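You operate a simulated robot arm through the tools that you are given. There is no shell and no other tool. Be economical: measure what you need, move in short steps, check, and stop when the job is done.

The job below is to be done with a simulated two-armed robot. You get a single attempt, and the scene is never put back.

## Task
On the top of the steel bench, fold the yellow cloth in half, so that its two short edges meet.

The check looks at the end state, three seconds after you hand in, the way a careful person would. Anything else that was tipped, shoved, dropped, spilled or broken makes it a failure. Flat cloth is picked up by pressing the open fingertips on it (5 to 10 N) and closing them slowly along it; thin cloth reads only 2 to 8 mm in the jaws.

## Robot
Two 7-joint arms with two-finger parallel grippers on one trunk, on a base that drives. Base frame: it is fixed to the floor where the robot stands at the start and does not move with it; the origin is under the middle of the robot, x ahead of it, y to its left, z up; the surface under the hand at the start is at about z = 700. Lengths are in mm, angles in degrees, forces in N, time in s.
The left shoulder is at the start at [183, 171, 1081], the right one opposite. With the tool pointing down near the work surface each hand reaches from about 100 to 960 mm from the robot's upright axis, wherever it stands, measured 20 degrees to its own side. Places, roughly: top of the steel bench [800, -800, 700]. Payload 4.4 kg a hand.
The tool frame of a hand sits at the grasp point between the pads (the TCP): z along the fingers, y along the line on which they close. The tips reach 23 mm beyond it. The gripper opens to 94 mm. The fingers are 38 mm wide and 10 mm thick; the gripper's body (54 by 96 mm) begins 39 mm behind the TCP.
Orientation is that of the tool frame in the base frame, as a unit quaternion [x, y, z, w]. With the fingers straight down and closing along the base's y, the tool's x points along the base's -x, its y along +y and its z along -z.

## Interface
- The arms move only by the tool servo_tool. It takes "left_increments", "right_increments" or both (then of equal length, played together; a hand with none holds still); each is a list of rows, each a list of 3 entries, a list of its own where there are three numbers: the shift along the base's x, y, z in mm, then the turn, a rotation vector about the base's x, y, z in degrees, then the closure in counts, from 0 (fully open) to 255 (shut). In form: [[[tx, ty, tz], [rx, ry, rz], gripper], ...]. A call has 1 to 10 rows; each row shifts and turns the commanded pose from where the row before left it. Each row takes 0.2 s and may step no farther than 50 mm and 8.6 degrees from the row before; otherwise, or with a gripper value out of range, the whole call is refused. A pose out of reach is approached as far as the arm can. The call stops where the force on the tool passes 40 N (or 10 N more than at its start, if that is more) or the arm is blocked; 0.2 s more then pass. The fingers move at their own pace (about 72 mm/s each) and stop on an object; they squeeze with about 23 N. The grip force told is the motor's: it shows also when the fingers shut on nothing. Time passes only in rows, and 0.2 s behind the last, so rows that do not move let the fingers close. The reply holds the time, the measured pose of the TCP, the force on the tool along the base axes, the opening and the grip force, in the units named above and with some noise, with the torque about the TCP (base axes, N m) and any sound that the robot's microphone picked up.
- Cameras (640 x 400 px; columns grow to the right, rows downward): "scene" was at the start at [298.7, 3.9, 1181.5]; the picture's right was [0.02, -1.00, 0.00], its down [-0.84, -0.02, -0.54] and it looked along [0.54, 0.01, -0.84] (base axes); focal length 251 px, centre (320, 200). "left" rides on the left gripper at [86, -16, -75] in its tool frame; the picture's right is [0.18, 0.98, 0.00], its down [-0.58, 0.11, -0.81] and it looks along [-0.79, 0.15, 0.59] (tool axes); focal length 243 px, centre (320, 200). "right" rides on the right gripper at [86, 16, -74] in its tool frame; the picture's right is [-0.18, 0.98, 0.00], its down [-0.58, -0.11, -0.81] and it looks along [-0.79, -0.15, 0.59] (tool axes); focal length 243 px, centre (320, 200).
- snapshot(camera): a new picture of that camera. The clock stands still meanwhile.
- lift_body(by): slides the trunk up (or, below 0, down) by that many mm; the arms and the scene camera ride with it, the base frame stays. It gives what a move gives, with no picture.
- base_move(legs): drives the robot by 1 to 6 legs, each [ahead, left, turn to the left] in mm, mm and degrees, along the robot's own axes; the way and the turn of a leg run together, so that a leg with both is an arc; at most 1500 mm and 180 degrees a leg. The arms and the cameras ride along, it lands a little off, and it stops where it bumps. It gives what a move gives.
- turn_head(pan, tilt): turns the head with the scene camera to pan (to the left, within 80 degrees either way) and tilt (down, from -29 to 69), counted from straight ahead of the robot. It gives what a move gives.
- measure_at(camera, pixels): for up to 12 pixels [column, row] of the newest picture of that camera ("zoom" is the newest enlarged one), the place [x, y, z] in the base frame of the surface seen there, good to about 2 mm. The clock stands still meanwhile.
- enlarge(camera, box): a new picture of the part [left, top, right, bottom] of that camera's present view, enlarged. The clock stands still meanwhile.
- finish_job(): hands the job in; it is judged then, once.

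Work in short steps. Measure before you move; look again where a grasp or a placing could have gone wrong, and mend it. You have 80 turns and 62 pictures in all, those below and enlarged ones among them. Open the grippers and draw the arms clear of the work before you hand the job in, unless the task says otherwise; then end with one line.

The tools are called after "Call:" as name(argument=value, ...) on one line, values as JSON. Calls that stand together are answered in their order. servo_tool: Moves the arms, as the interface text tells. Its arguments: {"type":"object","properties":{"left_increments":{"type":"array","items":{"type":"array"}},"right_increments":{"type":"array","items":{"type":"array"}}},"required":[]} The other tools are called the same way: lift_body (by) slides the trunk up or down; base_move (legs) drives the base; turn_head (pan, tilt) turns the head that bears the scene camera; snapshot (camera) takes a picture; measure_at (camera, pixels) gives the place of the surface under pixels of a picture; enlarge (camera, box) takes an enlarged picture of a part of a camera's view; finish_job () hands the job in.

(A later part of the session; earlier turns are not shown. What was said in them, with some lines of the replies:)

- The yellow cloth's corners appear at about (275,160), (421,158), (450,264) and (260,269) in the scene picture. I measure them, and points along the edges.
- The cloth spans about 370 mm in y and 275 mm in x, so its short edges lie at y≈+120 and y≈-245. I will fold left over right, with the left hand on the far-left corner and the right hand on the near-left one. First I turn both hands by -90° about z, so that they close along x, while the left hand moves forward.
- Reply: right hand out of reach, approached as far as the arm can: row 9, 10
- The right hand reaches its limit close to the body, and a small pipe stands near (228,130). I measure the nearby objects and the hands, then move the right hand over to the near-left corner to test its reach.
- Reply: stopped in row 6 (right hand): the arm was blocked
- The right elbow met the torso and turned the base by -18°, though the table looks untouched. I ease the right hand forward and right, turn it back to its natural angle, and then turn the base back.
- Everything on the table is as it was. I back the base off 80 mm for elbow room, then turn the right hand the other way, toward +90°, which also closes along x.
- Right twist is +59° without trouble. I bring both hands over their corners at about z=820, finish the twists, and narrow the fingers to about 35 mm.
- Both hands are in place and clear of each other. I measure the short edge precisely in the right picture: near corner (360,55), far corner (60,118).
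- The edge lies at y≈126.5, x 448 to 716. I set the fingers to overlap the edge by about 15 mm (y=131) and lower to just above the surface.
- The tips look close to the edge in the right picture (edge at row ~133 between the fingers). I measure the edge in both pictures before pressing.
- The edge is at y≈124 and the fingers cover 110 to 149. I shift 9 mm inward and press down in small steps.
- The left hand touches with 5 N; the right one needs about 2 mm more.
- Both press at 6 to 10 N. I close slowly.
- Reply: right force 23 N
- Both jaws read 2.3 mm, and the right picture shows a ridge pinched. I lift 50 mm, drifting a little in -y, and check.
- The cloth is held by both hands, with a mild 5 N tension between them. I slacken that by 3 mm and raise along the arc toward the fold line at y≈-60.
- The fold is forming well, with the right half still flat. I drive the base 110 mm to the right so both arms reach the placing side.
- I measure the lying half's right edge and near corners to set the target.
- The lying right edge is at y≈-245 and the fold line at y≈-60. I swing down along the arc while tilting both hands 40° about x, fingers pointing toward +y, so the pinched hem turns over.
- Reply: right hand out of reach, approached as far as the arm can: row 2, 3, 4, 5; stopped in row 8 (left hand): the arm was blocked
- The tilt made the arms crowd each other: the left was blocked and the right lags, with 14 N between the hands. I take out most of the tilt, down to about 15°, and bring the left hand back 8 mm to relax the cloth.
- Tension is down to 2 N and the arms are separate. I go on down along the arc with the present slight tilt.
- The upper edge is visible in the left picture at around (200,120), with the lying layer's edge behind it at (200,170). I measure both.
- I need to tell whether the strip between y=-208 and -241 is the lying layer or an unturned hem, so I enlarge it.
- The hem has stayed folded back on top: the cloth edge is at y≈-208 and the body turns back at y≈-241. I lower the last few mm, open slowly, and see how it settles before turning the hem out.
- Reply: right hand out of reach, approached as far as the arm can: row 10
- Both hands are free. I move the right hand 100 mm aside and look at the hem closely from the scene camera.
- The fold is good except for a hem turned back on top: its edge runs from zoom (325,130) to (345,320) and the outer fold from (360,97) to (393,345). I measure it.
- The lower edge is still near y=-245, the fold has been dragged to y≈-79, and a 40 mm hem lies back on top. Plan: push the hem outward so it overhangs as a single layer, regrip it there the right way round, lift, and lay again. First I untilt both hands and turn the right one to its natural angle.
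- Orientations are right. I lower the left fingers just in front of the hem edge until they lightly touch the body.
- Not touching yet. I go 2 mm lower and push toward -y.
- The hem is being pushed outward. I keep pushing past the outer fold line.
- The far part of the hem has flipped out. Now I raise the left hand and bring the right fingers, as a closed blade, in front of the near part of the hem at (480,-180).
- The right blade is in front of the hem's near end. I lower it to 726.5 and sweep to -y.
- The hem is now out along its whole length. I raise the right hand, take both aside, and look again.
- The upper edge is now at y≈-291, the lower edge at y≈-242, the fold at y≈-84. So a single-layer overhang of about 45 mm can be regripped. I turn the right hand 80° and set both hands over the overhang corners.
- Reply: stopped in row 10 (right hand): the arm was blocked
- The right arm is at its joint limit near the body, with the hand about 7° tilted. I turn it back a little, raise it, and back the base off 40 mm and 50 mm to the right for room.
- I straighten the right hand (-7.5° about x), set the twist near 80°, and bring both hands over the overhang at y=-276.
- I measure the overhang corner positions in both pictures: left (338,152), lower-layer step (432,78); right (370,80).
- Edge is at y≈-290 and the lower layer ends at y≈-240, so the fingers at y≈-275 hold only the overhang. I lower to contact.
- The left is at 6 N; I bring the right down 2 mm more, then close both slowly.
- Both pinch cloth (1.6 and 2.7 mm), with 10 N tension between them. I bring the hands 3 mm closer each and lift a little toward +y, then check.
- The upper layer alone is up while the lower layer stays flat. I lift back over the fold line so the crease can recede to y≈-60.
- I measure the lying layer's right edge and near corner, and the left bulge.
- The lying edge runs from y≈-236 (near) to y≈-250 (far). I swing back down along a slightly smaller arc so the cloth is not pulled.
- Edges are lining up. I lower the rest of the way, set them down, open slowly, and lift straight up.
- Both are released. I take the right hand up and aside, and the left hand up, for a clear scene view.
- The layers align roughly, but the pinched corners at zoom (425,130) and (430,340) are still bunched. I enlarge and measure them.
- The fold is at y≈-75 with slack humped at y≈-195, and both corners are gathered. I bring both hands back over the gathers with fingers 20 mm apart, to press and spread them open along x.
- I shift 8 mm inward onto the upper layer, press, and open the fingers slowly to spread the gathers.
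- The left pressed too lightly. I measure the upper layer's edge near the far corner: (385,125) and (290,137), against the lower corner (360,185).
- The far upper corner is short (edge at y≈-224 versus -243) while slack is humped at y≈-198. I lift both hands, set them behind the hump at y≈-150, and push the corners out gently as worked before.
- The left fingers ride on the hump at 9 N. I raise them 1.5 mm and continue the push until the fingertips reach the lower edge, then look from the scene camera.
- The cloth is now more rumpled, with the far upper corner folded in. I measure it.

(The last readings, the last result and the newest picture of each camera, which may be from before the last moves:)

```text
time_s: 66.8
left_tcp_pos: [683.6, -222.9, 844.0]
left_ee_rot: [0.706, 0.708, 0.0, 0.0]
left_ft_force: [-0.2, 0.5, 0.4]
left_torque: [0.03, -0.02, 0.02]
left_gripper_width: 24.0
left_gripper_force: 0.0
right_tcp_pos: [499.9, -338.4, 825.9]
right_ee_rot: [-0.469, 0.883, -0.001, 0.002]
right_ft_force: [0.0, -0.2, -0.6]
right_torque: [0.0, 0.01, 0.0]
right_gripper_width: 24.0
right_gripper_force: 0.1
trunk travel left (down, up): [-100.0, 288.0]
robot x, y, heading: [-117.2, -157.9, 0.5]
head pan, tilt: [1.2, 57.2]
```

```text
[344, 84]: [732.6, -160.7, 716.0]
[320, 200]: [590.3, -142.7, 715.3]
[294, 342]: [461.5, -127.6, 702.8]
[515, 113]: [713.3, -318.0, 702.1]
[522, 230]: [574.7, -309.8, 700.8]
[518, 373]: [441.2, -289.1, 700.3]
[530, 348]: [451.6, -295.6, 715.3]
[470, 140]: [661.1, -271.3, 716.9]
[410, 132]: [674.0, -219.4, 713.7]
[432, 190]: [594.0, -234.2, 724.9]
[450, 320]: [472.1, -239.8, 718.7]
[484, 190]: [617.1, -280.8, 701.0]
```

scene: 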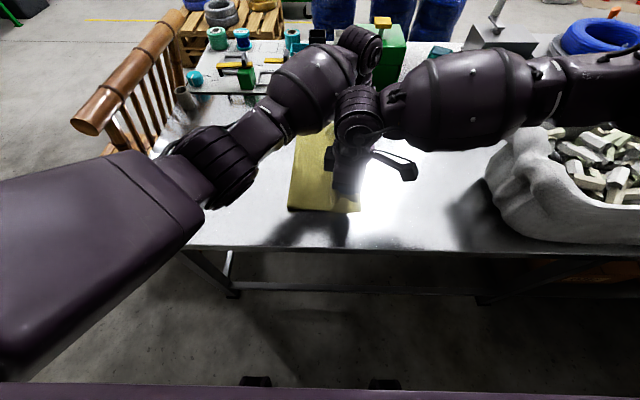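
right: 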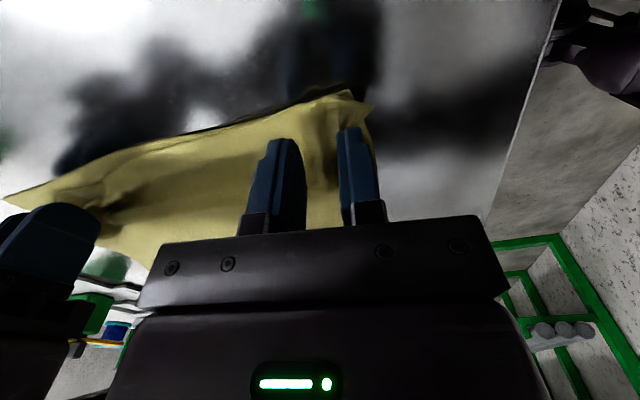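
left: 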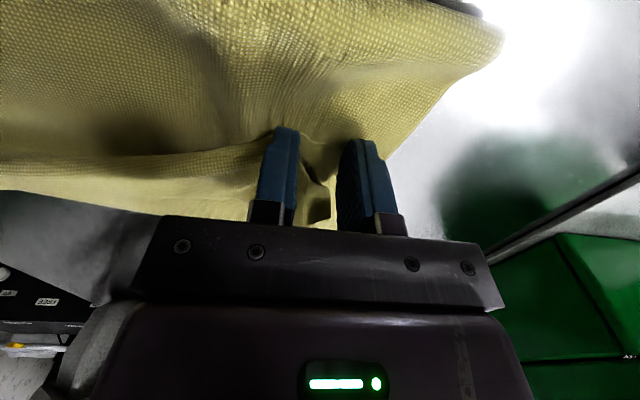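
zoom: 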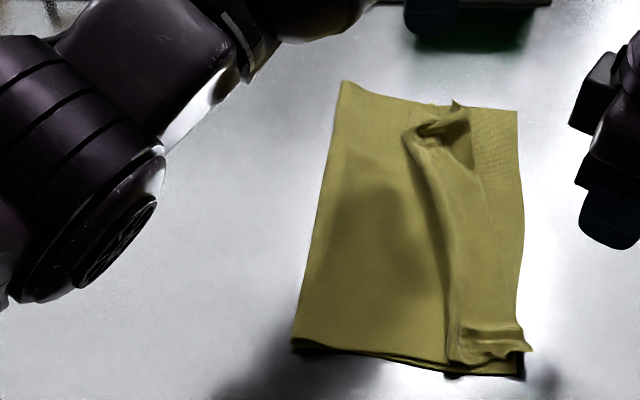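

The press dragged the whole cloth about 60 mm toward -y, and the upper layer needs laying again. I take one close look at the upper edge to choose regrip points.

Call:
enlarge(camera="scene", box=[325, 115, 385, 225])

```text
3.64 times, centred on (355, 170) of scene
```

zoom: 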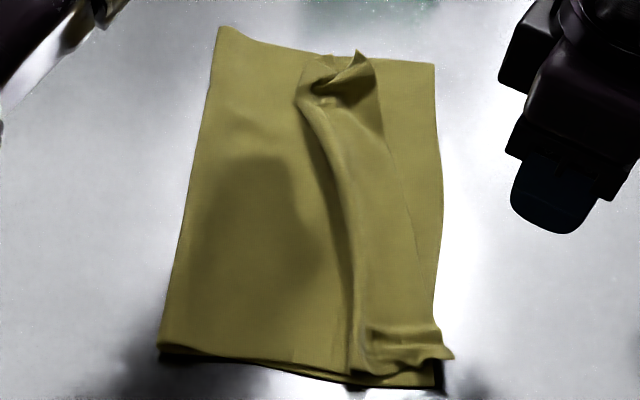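

Call:
measure_at(camera="zoom", pixels=[[400, 340], [430, 350], [450, 355], [385, 135], [408, 220], [432, 310], [340, 85], [362, 58], [372, 100], [350, 150], [365, 230], [395, 325]])

```text
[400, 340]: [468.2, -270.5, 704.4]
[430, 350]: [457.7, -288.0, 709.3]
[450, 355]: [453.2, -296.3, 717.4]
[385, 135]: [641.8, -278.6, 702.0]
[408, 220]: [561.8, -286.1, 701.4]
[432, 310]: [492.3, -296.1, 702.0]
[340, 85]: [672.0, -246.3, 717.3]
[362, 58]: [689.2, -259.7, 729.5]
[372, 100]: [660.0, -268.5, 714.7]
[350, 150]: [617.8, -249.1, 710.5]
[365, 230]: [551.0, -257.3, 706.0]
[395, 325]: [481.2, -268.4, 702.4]
```

The upper near corner stands at (453..468, -270..-296) and the far crumple at (660..689, -246..-268), 15 to 28 mm high, so both can be pinched without pressing. I place the open fingers around them.

Call:
servo_tool(right_increments=[[[-5, 10, 0], [0, 0, 8], 140], [[-5, 10, -10], [0, 0, 8], 140], [[-5, 10, -15], [0, 0, 8], 140], [[-5, 10, -15], [0, 0, 1], 140], [[-5, 10, -15], [0, 0, 0], 140], [[-5, 9, -15], [0, 0, 0], 140], [[0, 0, -15], [0, 0, 0], 140], [[0, 0, -10], [0, 0, 0], 140], [[0, 0, -3.5], [0, 0, 0], 140]], left_increments=[[[-4, -10, 0], [0, 0, 0], 115], [[-4, -10, -15], [0, 0, 0], 115], [[-2, -10, -15], [0, 0, 0], 115], [[0, -7, -15], [0, 0, 0], 115], [[0, 0, -20], [0, 0, 0], 115], [[0, 0, -20], [0, 0, 0], 115], [[0, 0, -15], [0, 0, 0], 115], [[0, 0, -10], [0, 0, 0], 115], [[0, 0, -5], [0, 0, 0], 115]])

```text
time_s: 68.8
left_tcp_pos: [673.3, -260.1, 732.4]
left_ee_rot: [0.706, 0.708, 0.001, 0.0]
left_ft_force: [0.7, 0.0, 0.0]
left_torque: [0.01, -0.02, 0.0]
left_gripper_width: 51.5
left_gripper_force: 0.0
right_tcp_pos: [456.5, -275.8, 745.0]
right_ee_rot: [-0.619, 0.785, 0.004, 0.003]
right_ft_force: [0.7, -0.3, 0.0]
right_torque: [0.01, -0.02, 0.01]
right_gripper_width: 42.4
right_gripper_force: 0.1
right hand out of reach, approached as far as the arm can: row 2, 3
trunk travel left (down, up): [-100.0, 288.0]
robot x, y, heading: [-115.4, -156.1, 0.4]
head pan, tilt: [1.2, 57.2]
```

The right hand landed short: 745 high and x=456. I correct it to (470,-279,727) and lower the left by 2 mm.

Call:
servo_tool(right_increments=[[[6, -1, 0], [0, 0, 0], 140], [[6, -2, -6], [0, 0, 2], 140], [[1, 0, -7], [0, 0, 2], 140], [[0, 0, -4.5], [0, 0, 0], 140], [[0, 0, 0], [0, 0, 0], 140]], left_increments=[[[0, 0, -1], [0, 0, 0], 115], [[0, 0, -1], [0, 0, 0], 115], [[0, 0, -0.5], [0, 0, 0], 115], [[0, 0, 0], [0, 0, 0], 115], [[0, 0, 0], [0, 0, 0], 115]])

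```text
time_s: 70.0
left_tcp_pos: [673.4, -260.0, 729.9]
left_ee_rot: [0.706, 0.709, 0.0, 0.0]
left_ft_force: [0.9, 0.6, -0.3]
left_torque: [-0.03, -0.01, 0.0]
left_gripper_width: 51.7
left_gripper_force: 0.1
right_tcp_pos: [469.0, -277.7, 727.7]
right_ee_rot: [-0.646, 0.763, 0.005, 0.003]
right_ft_force: [-0.1, 0.7, -0.1]
right_torque: [-0.01, -0.02, 0.01]
right_gripper_width: 42.2
right_gripper_force: 0.2
trunk travel left (down, up): [-100.0, 288.0]
robot x, y, heading: [-118.2, -159.2, 0.5]
head pan, tilt: [1.2, 57.2]
```

Both are in place and pressing on nothing. I close slowly and lift 15 mm.

Call:
servo_tool(right_increments=[[[0, 0, 0], [0, 0, 0], 160], [[0, 0, 0], [0, 0, 0], 180], [[0, 0, 0], [0, 0, 0], 200], [[0, 0, 0], [0, 0, 0], 220], [[0, 0, 0], [0, 0, 0], 240], [[0, 0, 0], [0, 0, 0], 255], [[0, 0, 0], [0, 0, 0], 255], [[0, 2, 5], [0, 0, 0], 255], [[0, 4, 10], [0, 0, 0], 255]], left_increments=[[[0, 0, 0], [0, 0, 0], 140], [[0, 0, 0], [0, 0, 0], 165], [[0, 0, 0], [0, 0, 0], 190], [[0, 0, 0], [0, 0, 0], 215], [[0, 0, 0], [0, 0, 0], 240], [[0, 0, 0], [0, 0, 0], 255], [[0, 0, 0], [0, 0, 0], 255], [[0, 2, 5], [0, 0, 0], 255], [[0, 4, 10], [0, 0, 0], 255]])

```text
time_s: 72.0
left_tcp_pos: [673.9, -254.1, 745.1]
left_ee_rot: [0.706, 0.708, 0.0, 0.0]
left_ft_force: [-2.1, -0.6, -0.8]
left_torque: [-0.02, 0.05, -0.02]
left_gripper_width: 3.4
left_gripper_force: 23.6
right_tcp_pos: [468.2, -272.3, 742.5]
right_ee_rot: [-0.646, 0.763, 0.004, 0.003]
right_ft_force: [3.3, 0.4, 0.4]
right_torque: [0.0, -0.06, 0.04]
right_gripper_width: 3.8
right_gripper_force: 23.2
trunk travel left (down, up): [-100.0, 288.0]
robot x, y, heading: [-120.1, -161.6, 0.4]
head pan, tilt: [1.2, 57.2]
```

Both hold cloth (3.4 and 3.8 mm, light tension between them). I lift up over the fold line.

Call:
servo_tool(right_increments=[[[1, 8, 18], [0, 0, 0], 255], [[0, 10, 18], [0, 0, 0], 255], [[0, 14, 18], [0, 0, 0], 255], [[0, 18, 18], [0, 0, 0], 255], [[0, 20, 16], [0, 0, 0], 255], [[0, 20, 15], [0, 0, 0], 255], [[0, 20, 12], [0, 0, 0], 255], [[0, 20, 8], [0, 0, 0], 255]], left_increments=[[[-1, 8, 18], [0, 0, 0], 255], [[0, 10, 18], [0, 0, 0], 255], [[0, 14, 18], [0, 0, 0], 255], [[0, 18, 18], [0, 0, 0], 255], [[0, 18, 16], [0, 0, 0], 255], [[0, 18, 15], [0, 0, 0], 255], [[0, 18, 12], [0, 0, 0], 255], [[0, 15, 8], [0, 0, 0], 255]])

Call:
base_move(legs=[[0, 110, 0]])

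Call:
snapshot(camera="scene")

```text
time_s: 73.8
left_tcp_pos: [675.2, -134.9, 867.2]
left_ee_rot: [0.705, 0.709, 0.0, 0.0]
left_ft_force: [-2.1, -0.5, 0.6]
left_torque: [0.01, 0.06, -0.04]
left_gripper_width: 3.2
left_gripper_force: 23.3
right_tcp_pos: [469.5, -140.7, 866.8]
right_ee_rot: [-0.646, 0.763, 0.003, 0.003]
right_ft_force: [3.3, 0.0, -0.5]
right_torque: [0.01, -0.04, 0.05]
right_gripper_width: 3.8
right_gripper_force: 23.1
trunk travel left (down, up): [-100.0, 288.0]
robot x, y, heading: [-119.5, -158.5, 0.3]
head pan, tilt: [1.2, 57.2]
```

```text
time_s: 75.4
left_tcp_pos: [672.9, -24.9, 867.7]
left_ee_rot: [0.705, 0.709, 0.0, 0.0]
left_ft_force: [-1.7, -0.7, -0.8]
left_torque: [-0.01, 0.05, -0.04]
left_gripper_width: 3.2
left_gripper_force: 22.6
right_tcp_pos: [468.6, -29.9, 867.5]
right_ee_rot: [-0.647, 0.762, 0.005, 0.002]
right_ft_force: [2.6, -0.2, -0.2]
right_torque: [0.03, -0.07, 0.0]
right_gripper_width: 4.1
right_gripper_force: 22.8
trunk travel left (down, up): [-100.0, 288.0]
robot x, y, heading: [-116.2, -49.3, 0.6]
head pan, tilt: [1.2, 57.2]
```

```text
3 pictures are left
```

scene: 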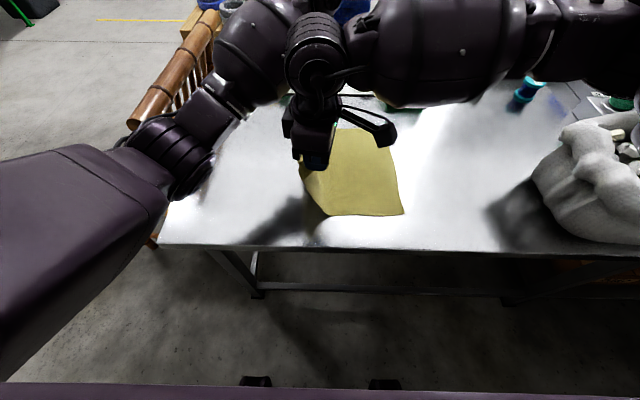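

The lower layer lies flat and the crease has opened. I measure the lying edge and where the cloth leaves the table.

Call:
measure_at(camera="scene", pixels=[[401, 211], [396, 180], [391, 152], [386, 133], [332, 213], [345, 214], [325, 210], [312, 190], [380, 214]])

```text
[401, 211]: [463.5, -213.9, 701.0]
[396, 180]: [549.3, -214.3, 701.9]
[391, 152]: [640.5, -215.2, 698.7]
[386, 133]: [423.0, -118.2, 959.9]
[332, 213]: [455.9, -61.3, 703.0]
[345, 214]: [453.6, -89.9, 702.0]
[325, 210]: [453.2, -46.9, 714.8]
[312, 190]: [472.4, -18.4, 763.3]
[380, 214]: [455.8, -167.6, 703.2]
```

The lift dragged the cloth so its right edge now lies straight at y≈-215, and the fold belongs at y≈-29. Last time the high arc let the crease creep right. This time I first lay the cloth leftward, then bring the hands over low.

Call:
servo_tool(right_increments=[[[0, 10, -8], [0, 0, 0], 255], [[0, 10, -10], [0, 0, 0], 255], [[0, 10, -12], [0, 0, 0], 255], [[0, 10, -15], [0, 0, 0], 255], [[0, 10, -16], [0, 0, 0], 255], [[0, 0, 0], [0, 0, 0], 255]], left_increments=[[[0, 9, -8], [0, 0, 0], 255], [[0, 9, -10], [0, 0, 0], 255], [[0, 9, -12], [0, 0, 0], 255], [[0, 9, -15], [0, 0, 0], 255], [[0, 9, -16], [0, 0, 0], 255], [[0, 0, 0], [0, 0, 0], 255]])

Call:
servo_tool(right_increments=[[[0, -12, 0], [0, 0, 0], 255], [[0, -13, 0], [0, 0, 0], 255], [[0, -13, 0], [0, 0, 0], 255], [[0, -13, -1], [0, 0, 0], 255], [[0, -13, -1], [0, 0, 0], 255], [[0, -13, -2], [0, 0, 0], 255], [[0, -12, -3], [0, 0, 0], 255]], left_increments=[[[0, -12, 0], [0, 0, 0], 255], [[0, -13, 0], [0, 0, 0], 255], [[0, -13, 0], [0, 0, 0], 255], [[0, -13, -1], [0, 0, 0], 255], [[0, -13, -1], [0, 0, 0], 255], [[0, -13, -2], [0, 0, 0], 255], [[0, -12, -3], [0, 0, 0], 255]])

```text
time_s: 76.8
left_tcp_pos: [674.0, 22.9, 806.0]
left_ee_rot: [0.706, 0.709, 0.0, 0.0]
left_ft_force: [-2.3, 0.1, -0.3]
left_torque: [0.01, 0.01, -0.01]
left_gripper_width: 3.0
left_gripper_force: 23.3
right_tcp_pos: [469.8, 19.7, 808.2]
right_ee_rot: [-0.647, 0.762, 0.004, 0.004]
right_ft_force: [0.9, -0.3, 0.3]
right_torque: [0.01, -0.06, 0.03]
right_gripper_width: 3.8
right_gripper_force: 23.1
trunk travel left (down, up): [-100.0, 288.0]
robot x, y, heading: [-120.4, -48.7, 0.3]
head pan, tilt: [1.2, 57.2]
```

```text
time_s: 78.4
left_tcp_pos: [675.1, -70.7, 798.3]
left_ee_rot: [0.705, 0.709, 0.0, -0.001]
left_ft_force: [-2.7, 0.3, -0.5]
left_torque: [0.0, 0.05, -0.03]
left_gripper_width: 3.0
left_gripper_force: 23.3
right_tcp_pos: [467.8, -70.1, 797.3]
right_ee_rot: [-0.646, 0.764, 0.004, 0.003]
right_ft_force: [3.0, 0.0, -0.1]
right_torque: [-0.01, -0.07, 0.06]
right_gripper_width: 3.9
right_gripper_force: 23.0
trunk travel left (down, up): [-100.0, 288.0]
robot x, y, heading: [-118.9, -51.1, 0.6]
head pan, tilt: [1.2, 57.2]
```

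I continue the low sweep down to just above the lower edge.

Call:
servo_tool(right_increments=[[[0, -12, -6], [0, 0, 0], 255], [[0, -12, -7], [0, 0, 0], 255], [[0, -12, -7], [0, 0, 0], 255], [[0, -12, -7], [0, 0, 0], 255], [[0, -11, -6], [0, 0, 0], 255], [[0, -10, -6], [0, 0, 0], 255], [[0, -10, -6], [0, 0, 0], 255], [[0, -10, -6], [0, 0, 0], 255], [[0, -10, -6], [0, 0, 0], 255], [[0, -10, -6], [0, 0, 0], 255]], left_increments=[[[0, -12, -6], [0, 0, 0], 255], [[0, -12, -7], [0, 0, 0], 255], [[0, -12, -7], [0, 0, 0], 255], [[0, -12, -7], [0, 0, 0], 255], [[0, -11, -6], [0, 0, 0], 255], [[0, -10, -6], [0, 0, 0], 255], [[0, -10, -6], [0, 0, 0], 255], [[0, -10, -6], [0, 0, 0], 255], [[0, -10, -6], [0, 0, 0], 255], [[0, -10, -6], [0, 0, 0], 255]])

Call:
enlarge(camera="scene", box=[285, 100, 435, 230])

```text
time_s: 80.6
left_tcp_pos: [673.8, -177.2, 737.0]
left_ee_rot: [0.706, 0.709, 0.0, 0.0]
left_ft_force: [-3.4, 0.4, 0.4]
left_torque: [-0.02, 0.07, -0.02]
left_gripper_width: 3.3
left_gripper_force: 23.3
right_tcp_pos: [467.9, -179.3, 736.9]
right_ee_rot: [-0.647, 0.762, 0.004, 0.004]
right_ft_force: [3.4, 0.6, 0.0]
right_torque: [-0.02, -0.11, 0.03]
right_gripper_width: 3.8
right_gripper_force: 23.0
trunk travel left (down, up): [-100.0, 288.0]
robot x, y, heading: [-119.3, -49.2, 0.6]
head pan, tilt: [1.2, 57.2]
```

```text
3.08 times, centred on (360, 165) of scene
```

zoom: 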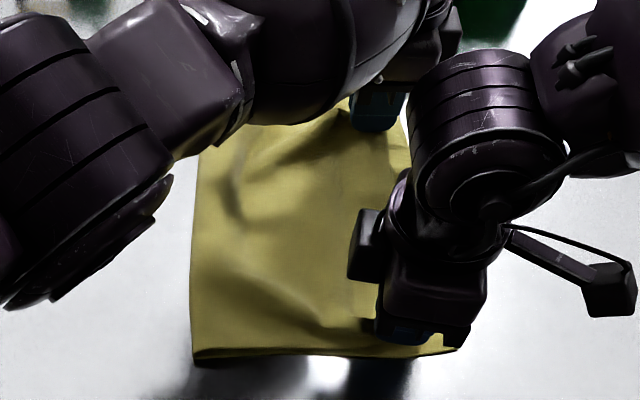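

I measure the fold line on the left and the near corner area.

Call:
measure_at(camera="zoom", pixels=[[194, 350], [192, 280], [194, 200], [198, 160], [460, 347], [440, 354], [300, 240], [230, 210], [390, 170], [340, 320], [408, 150]])

```text
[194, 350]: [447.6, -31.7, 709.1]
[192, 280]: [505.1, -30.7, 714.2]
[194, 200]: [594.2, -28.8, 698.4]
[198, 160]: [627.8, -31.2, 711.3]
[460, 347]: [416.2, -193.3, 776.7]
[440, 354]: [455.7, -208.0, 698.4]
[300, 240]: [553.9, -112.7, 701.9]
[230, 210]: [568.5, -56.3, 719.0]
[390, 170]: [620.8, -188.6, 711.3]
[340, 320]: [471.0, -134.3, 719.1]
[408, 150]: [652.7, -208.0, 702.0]
```

The fold line lies at y≈-30 along its whole length, right where it should be. I slide the last 20 mm outward while lowering, release gently without pressing, and lift.

Call:
servo_tool(right_increments=[[[0, -6, -2], [0, 0, 0], 255], [[0, -6, -3], [0, 0, 0], 255], [[0, -6, -3], [0, 0, 0], 255], [[0, 0, 0], [0, 0, 0], 255], [[0, 0, 0], [0, 0, 0], 235], [[0, 0, 0], [0, 0, 0], 215], [[0, 0, 0], [0, 0, 0], 190], [[0, 0, 0], [0, 0, 0], 165], [[0, 0, 10], [0, 0, 0], 165], [[0, 0, 30], [0, 0, 0], 165]], left_increments=[[[0, -7, -2], [0, 0, 0], 255], [[0, -7, -3], [0, 0, 0], 255], [[0, -7, -3], [0, 0, 0], 255], [[0, 0, 0], [0, 0, 0], 255], [[0, 0, 0], [0, 0, 0], 235], [[0, 0, 0], [0, 0, 0], 215], [[0, 0, 0], [0, 0, 0], 190], [[0, 0, 0], [0, 0, 0], 165], [[0, 0, 10], [0, 0, 0], 165], [[0, 0, 30], [0, 0, 0], 165]])

Call:
servo_tool(right_increments=[[[0, 0, 30], [0, 0, 0], 165], [[5, -15, 20], [0, 0, -8], 165], [[5, -35, 0], [0, 0, -8], 165], [[0, -40, 0], [0, 0, -8], 165], [[0, -40, 0], [0, 0, -8], 165], [[0, -40, 0], [0, 0, -8], 165]], left_increments=[[[0, 0, 30], [0, 0, 0], 165], [[0, 0, 30], [0, 0, 0], 165], [[0, 0, 30], [0, 0, 0], 165], [[0, 0, 20], [0, 0, 0], 165], [[0, 0, 10], [0, 0, 0], 165], [[0, 0, 0], [0, 0, 0], 165]])

Call:
enlarge(camera="scene", box=[305, 105, 425, 225])

```text
time_s: 81.6
left_tcp_pos: [682.5, -166.3, 724.2]
left_ee_rot: [0.694, 0.72, 0.008, -0.004]
left_ft_force: [-14.7, -8.9, 39.9]
left_torque: [-0.42, 0.6, -0.04]
left_gripper_width: 3.3
left_gripper_force: 23.1
left hand out of reach, approached as far as the arm can: row 3
right_tcp_pos: [470.2, -196.4, 733.4]
right_ee_rot: [-0.646, 0.764, 0.001, 0.009]
right_ft_force: [15.5, 2.4, -1.3]
right_torque: [0.1, -0.42, 0.04]
right_gripper_width: 4.2
right_gripper_force: 22.9
trunk travel left (down, up): [-100.0, 288.0]
robot x, y, heading: [-118.2, -45.0, 0.4]
head pan, tilt: [1.2, 57.2]
stopped in row 4 (left hand): the force on the tool passed its limit at 40 N (the readings are from after the stop); the commanded pose is now the measured one
```

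```text
time_s: 83.0
left_tcp_pos: [679.8, -171.7, 837.9]
left_ee_rot: [0.696, 0.718, 0.005, -0.008]
left_ft_force: [0.6, 0.1, 0.3]
left_torque: [0.05, 0.01, -0.02]
left_gripper_width: 33.3
left_gripper_force: 0.1
right_tcp_pos: [478.1, -369.7, 776.6]
right_ee_rot: [-0.345, 0.939, 0.002, 0.006]
right_ft_force: [0.1, 0.0, -0.3]
right_torque: [0.01, 0.01, 0.01]
right_gripper_width: 33.1
right_gripper_force: 0.0
trunk travel left (down, up): [-100.0, 288.0]
robot x, y, heading: [-119.3, -47.6, 0.4]
head pan, tilt: [1.2, 57.2]
```

```text
3.33 times, centred on (365, 165) of scene
```

zoom: 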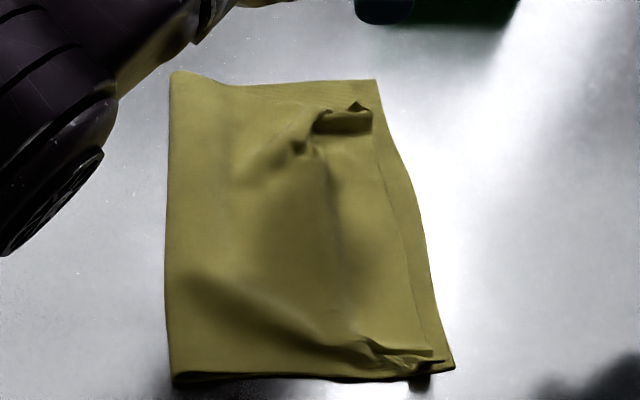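

The left arm ran to its reach limit and set down short at the far end, but the fold is close. I measure both edges along the cloth.

Call:
measure_at(camera="zoom", pixels=[[376, 84], [410, 190], [430, 290], [450, 365], [372, 125], [383, 190], [405, 250], [428, 330], [430, 358], [172, 80], [168, 230], [176, 372]])

Call:
measure_at(camera="zoom", pixels=[[355, 104], [340, 122], [320, 115], [300, 145], [365, 112], [375, 345], [400, 352], [330, 335], [330, 250], [340, 150], [376, 135], [320, 130]])

```text
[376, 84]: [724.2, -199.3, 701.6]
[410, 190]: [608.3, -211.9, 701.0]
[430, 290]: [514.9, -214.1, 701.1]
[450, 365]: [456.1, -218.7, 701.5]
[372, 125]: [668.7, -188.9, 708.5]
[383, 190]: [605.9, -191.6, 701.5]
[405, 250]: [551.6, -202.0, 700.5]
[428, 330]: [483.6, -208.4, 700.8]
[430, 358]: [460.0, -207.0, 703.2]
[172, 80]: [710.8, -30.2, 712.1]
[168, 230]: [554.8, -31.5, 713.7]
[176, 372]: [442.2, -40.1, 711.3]
```

```text
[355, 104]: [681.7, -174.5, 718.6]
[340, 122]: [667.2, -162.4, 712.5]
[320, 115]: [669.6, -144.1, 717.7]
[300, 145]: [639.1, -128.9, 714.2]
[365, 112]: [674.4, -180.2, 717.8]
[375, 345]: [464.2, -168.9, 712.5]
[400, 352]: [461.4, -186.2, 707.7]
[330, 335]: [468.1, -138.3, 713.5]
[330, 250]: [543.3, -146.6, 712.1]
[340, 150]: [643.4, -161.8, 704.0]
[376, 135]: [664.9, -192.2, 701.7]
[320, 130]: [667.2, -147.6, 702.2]
```

The fold line is at y≈-30 and the near corner is within about 8 mm, but the far upper corner is bunched: its tip is at (682,-175) instead of (724,-200). I move the base forward and right for reach, with the hands raised, to pull that tip out.

Call:
servo_tool(right_increments=[[[0, 20, 20], [0, 0, -8], 165], [[0, 20, 20], [0, 0, -8], 165], [[0, 20, 10], [0, 0, -8], 165], [[0, 20, 0], [0, 0, -8], 165]], left_increments=[[[0, 0, 10], [0, 0, -1], 165], [[0, 0, 10], [0, 0, 0], 165], [[0, 0, 0], [0, 0, 0], 165], [[0, 0, 0], [0, 0, 0], 165]])

Call:
base_move(legs=[[75, -50, 0]])

```text
time_s: 84.0
left_tcp_pos: [679.5, -171.0, 856.6]
left_ee_rot: [0.702, 0.712, 0.004, -0.009]
left_ft_force: [0.2, 0.0, 0.0]
left_torque: [0.03, 0.0, 0.04]
left_gripper_width: 33.3
left_gripper_force: 0.1
right_tcp_pos: [478.9, -285.1, 828.4]
right_ee_rot: [-0.073, 0.997, 0.001, 0.005]
right_ft_force: [0.6, 0.5, 0.0]
right_torque: [0.01, 0.01, 0.01]
right_gripper_width: 33.1
right_gripper_force: 0.0
trunk travel left (down, up): [-100.0, 288.0]
robot x, y, heading: [-119.6, -53.4, 0.4]
head pan, tilt: [1.2, 57.2]
```

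```text
time_s: 85.2
left_tcp_pos: [757.7, -221.9, 857.7]
left_ee_rot: [0.702, 0.712, 0.006, -0.01]
left_ft_force: [0.1, 0.1, -0.4]
left_torque: [0.02, 0.0, 0.01]
left_gripper_width: 33.2
left_gripper_force: 0.0
right_tcp_pos: [556.8, -336.1, 827.4]
right_ee_rot: [-0.074, 0.997, 0.002, 0.005]
right_ft_force: [0.0, -1.2, -0.3]
right_torque: [0.03, 0.03, -0.03]
right_gripper_width: 33.1
right_gripper_force: 0.1
trunk travel left (down, up): [-100.0, 288.0]
robot x, y, heading: [-39.9, -98.1, 0.5]
head pan, tilt: [1.2, 57.2]
```

I bring the left hand over the tip at (674,-185) and lower to TCP 731, so that the fingertips straddle the crumple without touching the layer beneath.

Call:
servo_tool(left_increments=[[[-20, 9, 0], [0, 0, 0], 133], [[-20, 9, -5], [0, 0, 0], 133], [[-20, 9, -15], [0, 0, 0], 133], [[-20, 9, -20], [0, 0, 0], 133], [[-4, 1, -25], [0, 0, 0], 133], [[0, 0, -25], [0, 0, 0], 133], [[0, 0, -20], [0, 0, 0], 133], [[0, 0, -12], [0, 0, 0], 133], [[0, 0, -4.5], [0, 0, 0], 133], [[0, 0, 0], [0, 0, 0], 133]])

```text
time_s: 87.4
left_tcp_pos: [671.7, -184.8, 732.0]
left_ee_rot: [0.702, 0.712, 0.006, -0.009]
left_ft_force: [0.2, -0.3, 0.1]
left_torque: [-0.02, 0.01, -0.01]
left_gripper_width: 45.1
left_gripper_force: 0.0
right_tcp_pos: [557.4, -336.5, 828.0]
right_ee_rot: [-0.075, 0.997, 0.0, 0.006]
right_ft_force: [-0.3, -0.6, -0.7]
right_torque: [-0.03, 0.02, 0.02]
right_gripper_width: 33.4
right_gripper_force: 0.0
trunk travel left (down, up): [-100.0, 288.0]
robot x, y, heading: [-40.4, -99.8, 0.2]
head pan, tilt: [1.2, 57.2]
```

Call:
servo_tool(left_increments=[[[0, 0, -1.5], [0, 0, 0], 150], [[0, 0, 0], [0, 0, 0], 175], [[0, 0, 0], [0, 0, 0], 200], [[0, 0, 0], [0, 0, 0], 225], [[0, 0, 0], [0, 0, 0], 255], [[0, 0, 0], [0, 0, 0], 255], [[0, 0, 5], [0, 0, 0], 255], [[5, -3, 3], [0, 0, 0], 255]])

```text
time_s: 89.2
left_tcp_pos: [679.4, -188.7, 736.1]
left_ee_rot: [0.702, 0.712, 0.005, -0.009]
left_ft_force: [-0.5, 0.0, -0.3]
left_torque: [0.0, 0.0, 0.0]
left_gripper_width: 3.0
left_gripper_force: 22.7
right_tcp_pos: [556.6, -337.2, 827.3]
right_ee_rot: [-0.074, 0.997, 0.001, 0.005]
right_ft_force: [0.0, 0.1, -0.8]
right_torque: [0.0, 0.01, 0.01]
right_gripper_width: 33.4
right_gripper_force: 0.2
trunk travel left (down, up): [-100.0, 288.0]
robot x, y, heading: [-42.0, -96.9, 0.6]
head pan, tilt: [1.2, 57.2]
```

The jaws read 3.0 mm, so the crumple is held. I pull it outward toward the far corner in small steps and watch the force.

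Call:
servo_tool(left_increments=[[[5, -1, 0], [0, 0, 0], 255], [[5, -1, 0], [0, 0, 0], 255], [[5, -1, 0], [0, 0, 0], 255], [[4, -1, 0], [0, 0, 0], 255], [[0, 0, 0], [0, 0, 0], 255]])

```text
time_s: 90.4
left_tcp_pos: [697.4, -191.3, 736.0]
left_ee_rot: [0.702, 0.712, 0.005, -0.007]
left_ft_force: [-0.4, 0.4, 0.4]
left_torque: [0.01, -0.04, -0.01]
left_gripper_width: 2.8
left_gripper_force: 22.7
right_tcp_pos: [555.8, -335.7, 828.5]
right_ee_rot: [-0.075, 0.997, 0.002, 0.005]
right_ft_force: [0.8, 0.3, 0.3]
right_torque: [0.02, -0.01, -0.03]
right_gripper_width: 33.0
right_gripper_force: 0.2
trunk travel left (down, up): [-100.0, 288.0]
robot x, y, heading: [-42.4, -98.1, 0.6]
head pan, tilt: [1.2, 57.2]
```

No tension yet, so I go on a little, to about (707,-198), then lower and release.

Call:
servo_tool(left_increments=[[[5, -3, 0], [0, 0, 0], 255], [[5, -3, -2], [0, 0, 0], 255], [[0, 0, -2], [0, 0, 0], 255], [[0, 0, 0], [0, 0, 0], 235], [[0, 0, 0], [0, 0, 0], 205], [[0, 0, 0], [0, 0, 0], 170], [[0, 0, 15], [0, 0, 0], 170], [[0, 0, 35], [0, 0, 0], 170], [[0, 10, 40], [0, 0, 0], 170], [[0, 10, 40], [0, 0, 0], 170]])

```text
time_s: 92.6
left_tcp_pos: [706.5, -173.9, 868.7]
left_ee_rot: [0.702, 0.712, 0.007, -0.009]
left_ft_force: [0.2, 0.8, -0.9]
left_torque: [0.0, 0.0, -0.01]
left_gripper_width: 31.1
left_gripper_force: 0.0
right_tcp_pos: [557.2, -334.8, 828.8]
right_ee_rot: [-0.074, 0.997, 0.0, 0.006]
right_ft_force: [-0.2, 0.1, 0.1]
right_torque: [-0.02, -0.05, 0.03]
right_gripper_width: 33.3
right_gripper_force: 0.1
trunk travel left (down, up): [-100.0, 288.0]
robot x, y, heading: [-40.7, -99.0, 0.6]
head pan, tilt: [1.2, 57.2]
```

I move both hands clear and take the last picture.

Call:
servo_tool(left_increments=[[[-10, 40, 5], [0, 0, 0], 170], [[-10, 40, 5], [0, 0, 0], 170], [[-10, 40, 5], [0, 0, 0], 170], [[-10, 40, 5], [0, 0, 0], 170], [[-10, 40, 0], [0, 0, 0], 170], [[-10, 40, 0], [0, 0, 0], 170], [[-10, 40, 0], [0, 0, 0], 170], [[-10, 40, 0], [0, 0, 0], 170]], right_increments=[[[0, -5, 8], [0, 0, 0], 165], [[0, -5, 8], [0, 0, 0], 165], [[0, -5, 8], [0, 0, 0], 165], [[0, -5, 8], [0, 0, 0], 165], [[0, -5, 8], [0, 0, 0], 165], [[0, 0, 0], [0, 0, 0], 165], [[0, 0, 0], [0, 0, 0], 165], [[0, 0, 0], [0, 0, 0], 165]])

Call:
enlarge(camera="scene", box=[280, 115, 420, 275])

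```text
time_s: 94.4
left_tcp_pos: [624.3, 143.3, 879.8]
left_ee_rot: [0.701, 0.713, 0.005, -0.008]
left_ft_force: [0.3, 0.0, -0.7]
left_torque: [-0.03, -0.02, 0.02]
left_gripper_width: 31.1
left_gripper_force: 0.0
right_tcp_pos: [556.4, -362.1, 869.6]
right_ee_rot: [-0.074, 0.997, 0.0, 0.007]
right_ft_force: [-0.5, 0.0, 0.8]
right_torque: [-0.02, -0.01, -0.02]
right_gripper_width: 33.1
right_gripper_force: 0.1
trunk travel left (down, up): [-100.0, 288.0]
robot x, y, heading: [-36.4, -97.7, 0.7]
head pan, tilt: [1.2, 57.2]
```

```text
2.50 times, centred on (350, 195) of scene
```

zoom: 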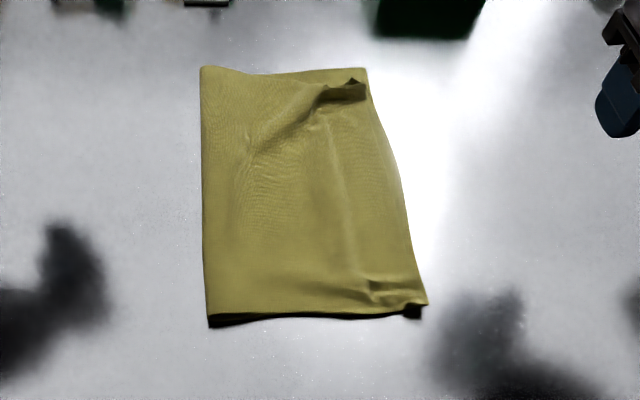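

Much better: the upper layer now covers the lower almost entirely. I measure the remaining offsets.

Call:
measure_at(camera="zoom", pixels=[[366, 72], [370, 95], [355, 80], [340, 92], [320, 98], [397, 180], [390, 180], [425, 300], [418, 308], [408, 240], [372, 295], [365, 85]])

```text
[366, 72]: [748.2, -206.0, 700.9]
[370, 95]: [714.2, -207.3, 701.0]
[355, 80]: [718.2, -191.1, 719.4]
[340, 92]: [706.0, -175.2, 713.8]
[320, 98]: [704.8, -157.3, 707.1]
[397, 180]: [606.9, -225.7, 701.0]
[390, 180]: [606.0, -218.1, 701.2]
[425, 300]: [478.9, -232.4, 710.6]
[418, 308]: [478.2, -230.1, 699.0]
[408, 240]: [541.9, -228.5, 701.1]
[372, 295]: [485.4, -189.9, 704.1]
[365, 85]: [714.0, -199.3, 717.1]
```

Only the far upper corner is still bunched: its tip is at (718,-191) against the lower corner at (748,-206). I anchor the near part with the right fingertips, shut and pressed at about (505,-200), and place the left around the tip for one more small pull.

Call:
servo_tool(left_increments=[[[10, -40, 0], [0, 0, 0], 133], [[10, -40, 0], [0, 0, 0], 133], [[10, -40, -5], [0, 0, 0], 133], [[12, -45, -5], [0, 0, 0], 133], [[12, -45, -10], [0, 0, 0], 133], [[12, -45, -20], [0, 0, 0], 133], [[12, -45, -25], [0, 0, 0], 133], [[12, -40, -25], [0, 0, 0], 133], [[0, 0, -25], [0, 0, 0], 133], [[0, 0, -20], [0, 0, 0], 133]], right_increments=[[[-8, 15, 0], [0, 0, 0], 255], [[-8, 20, 0], [0, 0, 0], 255], [[-8, 20, -10], [0, 0, 0], 255], [[-8, 20, -15], [0, 0, 0], 255], [[-8, 20, -20], [0, 0, 0], 255], [[-8, 20, -20], [0, 0, 0], 255], [[-3, 20, -20], [0, 0, 0], 255], [[0, 20, -20], [0, 0, 0], 255], [[0, 5, -15], [0, 0, 0], 255], [[0, 0, -10], [0, 0, 0], 255]])

```text
refused: row 6 steps farther than a row can; nothing moved
```

The step was too long; I split it up more evenly.

Call:
servo_tool(left_increments=[[[10, -40, 0], [0, 0, 0], 133], [[10, -40, 0], [0, 0, 0], 133], [[10, -40, -5], [0, 0, 0], 133], [[12, -40, -5], [0, 0, 0], 133], [[12, -40, -10], [0, 0, 0], 133], [[12, -40, -15], [0, 0, 0], 133], [[12, -40, -20], [0, 0, 0], 133], [[12, -40, -20], [0, 0, 0], 133], [[0, -20, -30], [0, 0, 0], 133], [[0, 0, -30], [0, 0, 0], 133]], right_increments=[[[-8, 15, 0], [0, 0, 0], 255], [[-8, 20, 0], [0, 0, 0], 255], [[-8, 20, -10], [0, 0, 0], 255], [[-8, 20, -15], [0, 0, 0], 255], [[-8, 20, -20], [0, 0, 0], 255], [[-8, 20, -20], [0, 0, 0], 255], [[-3, 20, -20], [0, 0, 0], 255], [[0, 20, -20], [0, 0, 0], 255], [[0, 5, -15], [0, 0, 0], 255], [[0, 0, -10], [0, 0, 0], 255]])

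```text
time_s: 96.6
left_tcp_pos: [717.9, -195.9, 758.0]
left_ee_rot: [0.703, 0.712, 0.009, -0.004]
left_ft_force: [1.0, -1.1, 0.4]
left_torque: [0.0, 0.02, -0.01]
left_gripper_width: 44.9
left_gripper_force: 0.0
right_tcp_pos: [511.8, -206.0, 750.5]
right_ee_rot: [-0.071, 0.997, -0.003, 0.017]
right_ft_force: [0.2, 0.3, 0.9]
right_torque: [-0.01, 0.04, -0.02]
right_gripper_width: 0.4
right_gripper_force: 23.2
trunk travel left (down, up): [-100.0, 288.0]
robot x, y, heading: [-39.4, -102.6, 0.5]
head pan, tilt: [1.2, 57.2]
```

Both are near their points. I lower the left to TCP 731 and the right until it presses lightly.

Call:
servo_tool(left_increments=[[[0, 0, 0], [0, 0, 0], 133], [[-2, 0, -8], [0, 0, 0], 133], [[0, 0, -5], [0, 0, 0], 133], [[0, 0, 0], [0, 0, 0], 133]], right_increments=[[[0, 0, 0], [0, 0, 0], 255], [[0, 4, -7], [0, 0, 0], 255], [[0, 0, -5], [0, 0, 0], 255], [[0, 0, 0], [0, 0, 0], 255]])

```text
time_s: 97.6
left_tcp_pos: [713.5, -198.5, 745.0]
left_ee_rot: [0.702, 0.712, 0.009, -0.003]
left_ft_force: [-0.9, -0.3, 0.5]
left_torque: [0.0, 0.04, 0.0]
left_gripper_width: 44.8
left_gripper_force: 0.1
right_tcp_pos: [514.3, -206.1, 740.8]
right_ee_rot: [-0.069, 0.997, -0.008, 0.022]
right_ft_force: [-0.2, 0.5, -0.3]
right_torque: [-0.03, -0.01, -0.01]
right_gripper_width: 0.0
right_gripper_force: 23.4
trunk travel left (down, up): [-100.0, 288.0]
robot x, y, heading: [-45.4, -98.6, 0.1]
head pan, tilt: [1.2, 57.2]
```

The right hand is being pushed off its path and the base has shifted slightly, which suggests the arms are touching. I give up the anchor and draw the right hand up and away first.

Call:
servo_tool(right_increments=[[[0, -5, 15], [0, 0, 0], 165], [[0, -15, 20], [0, 0, 0], 165], [[0, -25, 20], [0, 0, 0], 165], [[5, -30, 20], [0, 0, 0], 165], [[5, -35, 20], [0, 0, 0], 165], [[10, -30, 20], [0, 0, 0], 165], [[0, 0, 0], [0, 0, 0], 165]])

```text
time_s: 99.2
left_tcp_pos: [714.3, -198.2, 734.1]
left_ee_rot: [0.703, 0.712, 0.005, -0.009]
left_ft_force: [0.1, -0.7, 0.1]
left_torque: [-0.03, 0.0, -0.01]
left_gripper_width: 45.1
left_gripper_force: 0.1
right_tcp_pos: [528.1, -336.5, 840.5]
right_ee_rot: [-0.074, 0.997, 0.001, 0.005]
right_ft_force: [-0.6, -0.1, -0.1]
right_torque: [0.01, 0.02, 0.08]
right_gripper_width: 33.3
right_gripper_force: 0.0
trunk travel left (down, up): [-100.0, 288.0]
robot x, y, heading: [-41.6, -99.4, 0.3]
head pan, tilt: [1.2, 57.2]
```

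The contact is gone and the left hand is at its point. I pinch the tip and pull it 20 mm outward, then release and rise.

Call:
servo_tool(left_increments=[[[0, 0, -3], [0, 0, 0], 150], [[0, 0, 0], [0, 0, 0], 180], [[0, 0, 0], [0, 0, 0], 210], [[0, 0, 0], [0, 0, 0], 255], [[0, 0, 0], [0, 0, 0], 255], [[0, 0, 4], [0, 0, 0], 255], [[7, -1, 0], [0, 0, 0], 255], [[7, -1, 0], [0, 0, 0], 255], [[7, -1, 0], [0, 0, 0], 255], [[0, 0, 0], [0, 0, 0], 255]])

```text
time_s: 101.4
left_tcp_pos: [735.0, -199.5, 735.9]
left_ee_rot: [0.702, 0.712, 0.005, -0.008]
left_ft_force: [-1.0, -0.4, -0.3]
left_torque: [-0.05, -0.01, 0.0]
left_gripper_width: 2.9
left_gripper_force: 23.1
right_tcp_pos: [527.8, -336.8, 841.7]
right_ee_rot: [-0.074, 0.997, 0.0, 0.005]
right_ft_force: [0.1, -0.1, -0.1]
right_torque: [-0.03, -0.02, -0.01]
right_gripper_width: 33.1
right_gripper_force: 0.1
trunk travel left (down, up): [-100.0, 288.0]
robot x, y, heading: [-41.2, -98.2, 0.4]
head pan, tilt: [1.2, 57.2]
5 turns are left
```

Five turns are left. The cloth is held (2.9 mm) and has been pulled out to x=735, so I lower, release and draw the arms clear.

Call:
servo_tool(left_increments=[[[0, 0, -3], [0, 0, 0], 255], [[0, 0, 0], [0, 0, 0], 235], [[0, 0, 0], [0, 0, 0], 205], [[0, 0, 0], [0, 0, 0], 165], [[0, 0, 15], [0, 0, 0], 165], [[0, 0, 35], [0, 0, 0], 165], [[0, 0, 40], [0, 0, 0], 165], [[0, 0, 40], [0, 0, 0], 165], [[-10, 40, 10], [0, 0, 0], 100], [[-10, 40, 0], [0, 0, 0], 50]])

```text
time_s: 103.6
left_tcp_pos: [716.3, -116.3, 874.0]
left_ee_rot: [0.702, 0.712, 0.005, -0.008]
left_ft_force: [0.5, 0.2, -0.8]
left_torque: [0.0, -0.01, 0.01]
left_gripper_width: 75.7
left_gripper_force: 0.1
right_tcp_pos: [526.8, -336.4, 841.9]
right_ee_rot: [-0.075, 0.997, 0.001, 0.006]
right_ft_force: [0.4, -0.3, 0.7]
right_torque: [0.01, 0.02, -0.02]
right_gripper_width: 33.0
right_gripper_force: 0.1
trunk travel left (down, up): [-100.0, 288.0]
robot x, y, heading: [-42.0, -97.0, 0.3]
head pan, tilt: [1.2, 57.2]
4 turns are left
```

The cloth is released. I carry the left hand clear of the cloth to +y, fully open, and raise and open the right.

Call:
servo_tool(left_increments=[[[-10, 40, 5], [0, 0, 0], 0], [[-10, 40, 0], [0, 0, 0], 0], [[-10, 40, 0], [0, 0, 0], 0], [[-10, 40, 0], [0, 0, 0], 0], [[-10, 40, 0], [0, 0, 0], 0], [[-10, 40, 0], [0, 0, 0], 0]], right_increments=[[[5, -5, 8], [0, 0, 0], 0], [[5, -5, 8], [0, 0, 0], 0], [[5, -5, 8], [0, 0, 0], 0], [[0, 0, 5], [0, 0, 0], 0], [[0, 0, 0], [0, 0, 0], 0], [[0, 0, 0], [0, 0, 0], 0]])

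```text
time_s: 105.0
left_tcp_pos: [655.4, 119.4, 873.9]
left_ee_rot: [0.703, 0.711, 0.005, -0.008]
left_ft_force: [-0.6, 1.4, -0.2]
left_torque: [0.02, 0.01, 0.03]
left_gripper_width: 94.2
left_gripper_force: 0.0
right_tcp_pos: [542.2, -352.2, 870.1]
right_ee_rot: [-0.074, 0.997, 0.001, 0.006]
right_ft_force: [-1.1, 0.7, 0.1]
right_torque: [0.01, 0.0, -0.01]
right_gripper_width: 93.9
right_gripper_force: 0.0
trunk travel left (down, up): [-100.0, 288.0]
robot x, y, heading: [-40.7, -98.1, 0.5]
head pan, tilt: [1.2, 57.2]
3 turns are left
```

Both grippers are open and clear of the work, so I hand in.

Call:
finish_job()

```text
The job is handed in.
```

I folded the yellow cloth in half on the steel bench and handed it in, but the far upper corner was still bunched when I last saw it. In that last picture the short edges met to within about 10 mm. The bunched corner's tip was about 33 mm from the corner below it. I then pulled that corner out another 20 mm, with no pictures left to check the result. The whole cloth also shifted a little on the bench, and I saw nothing else moved.
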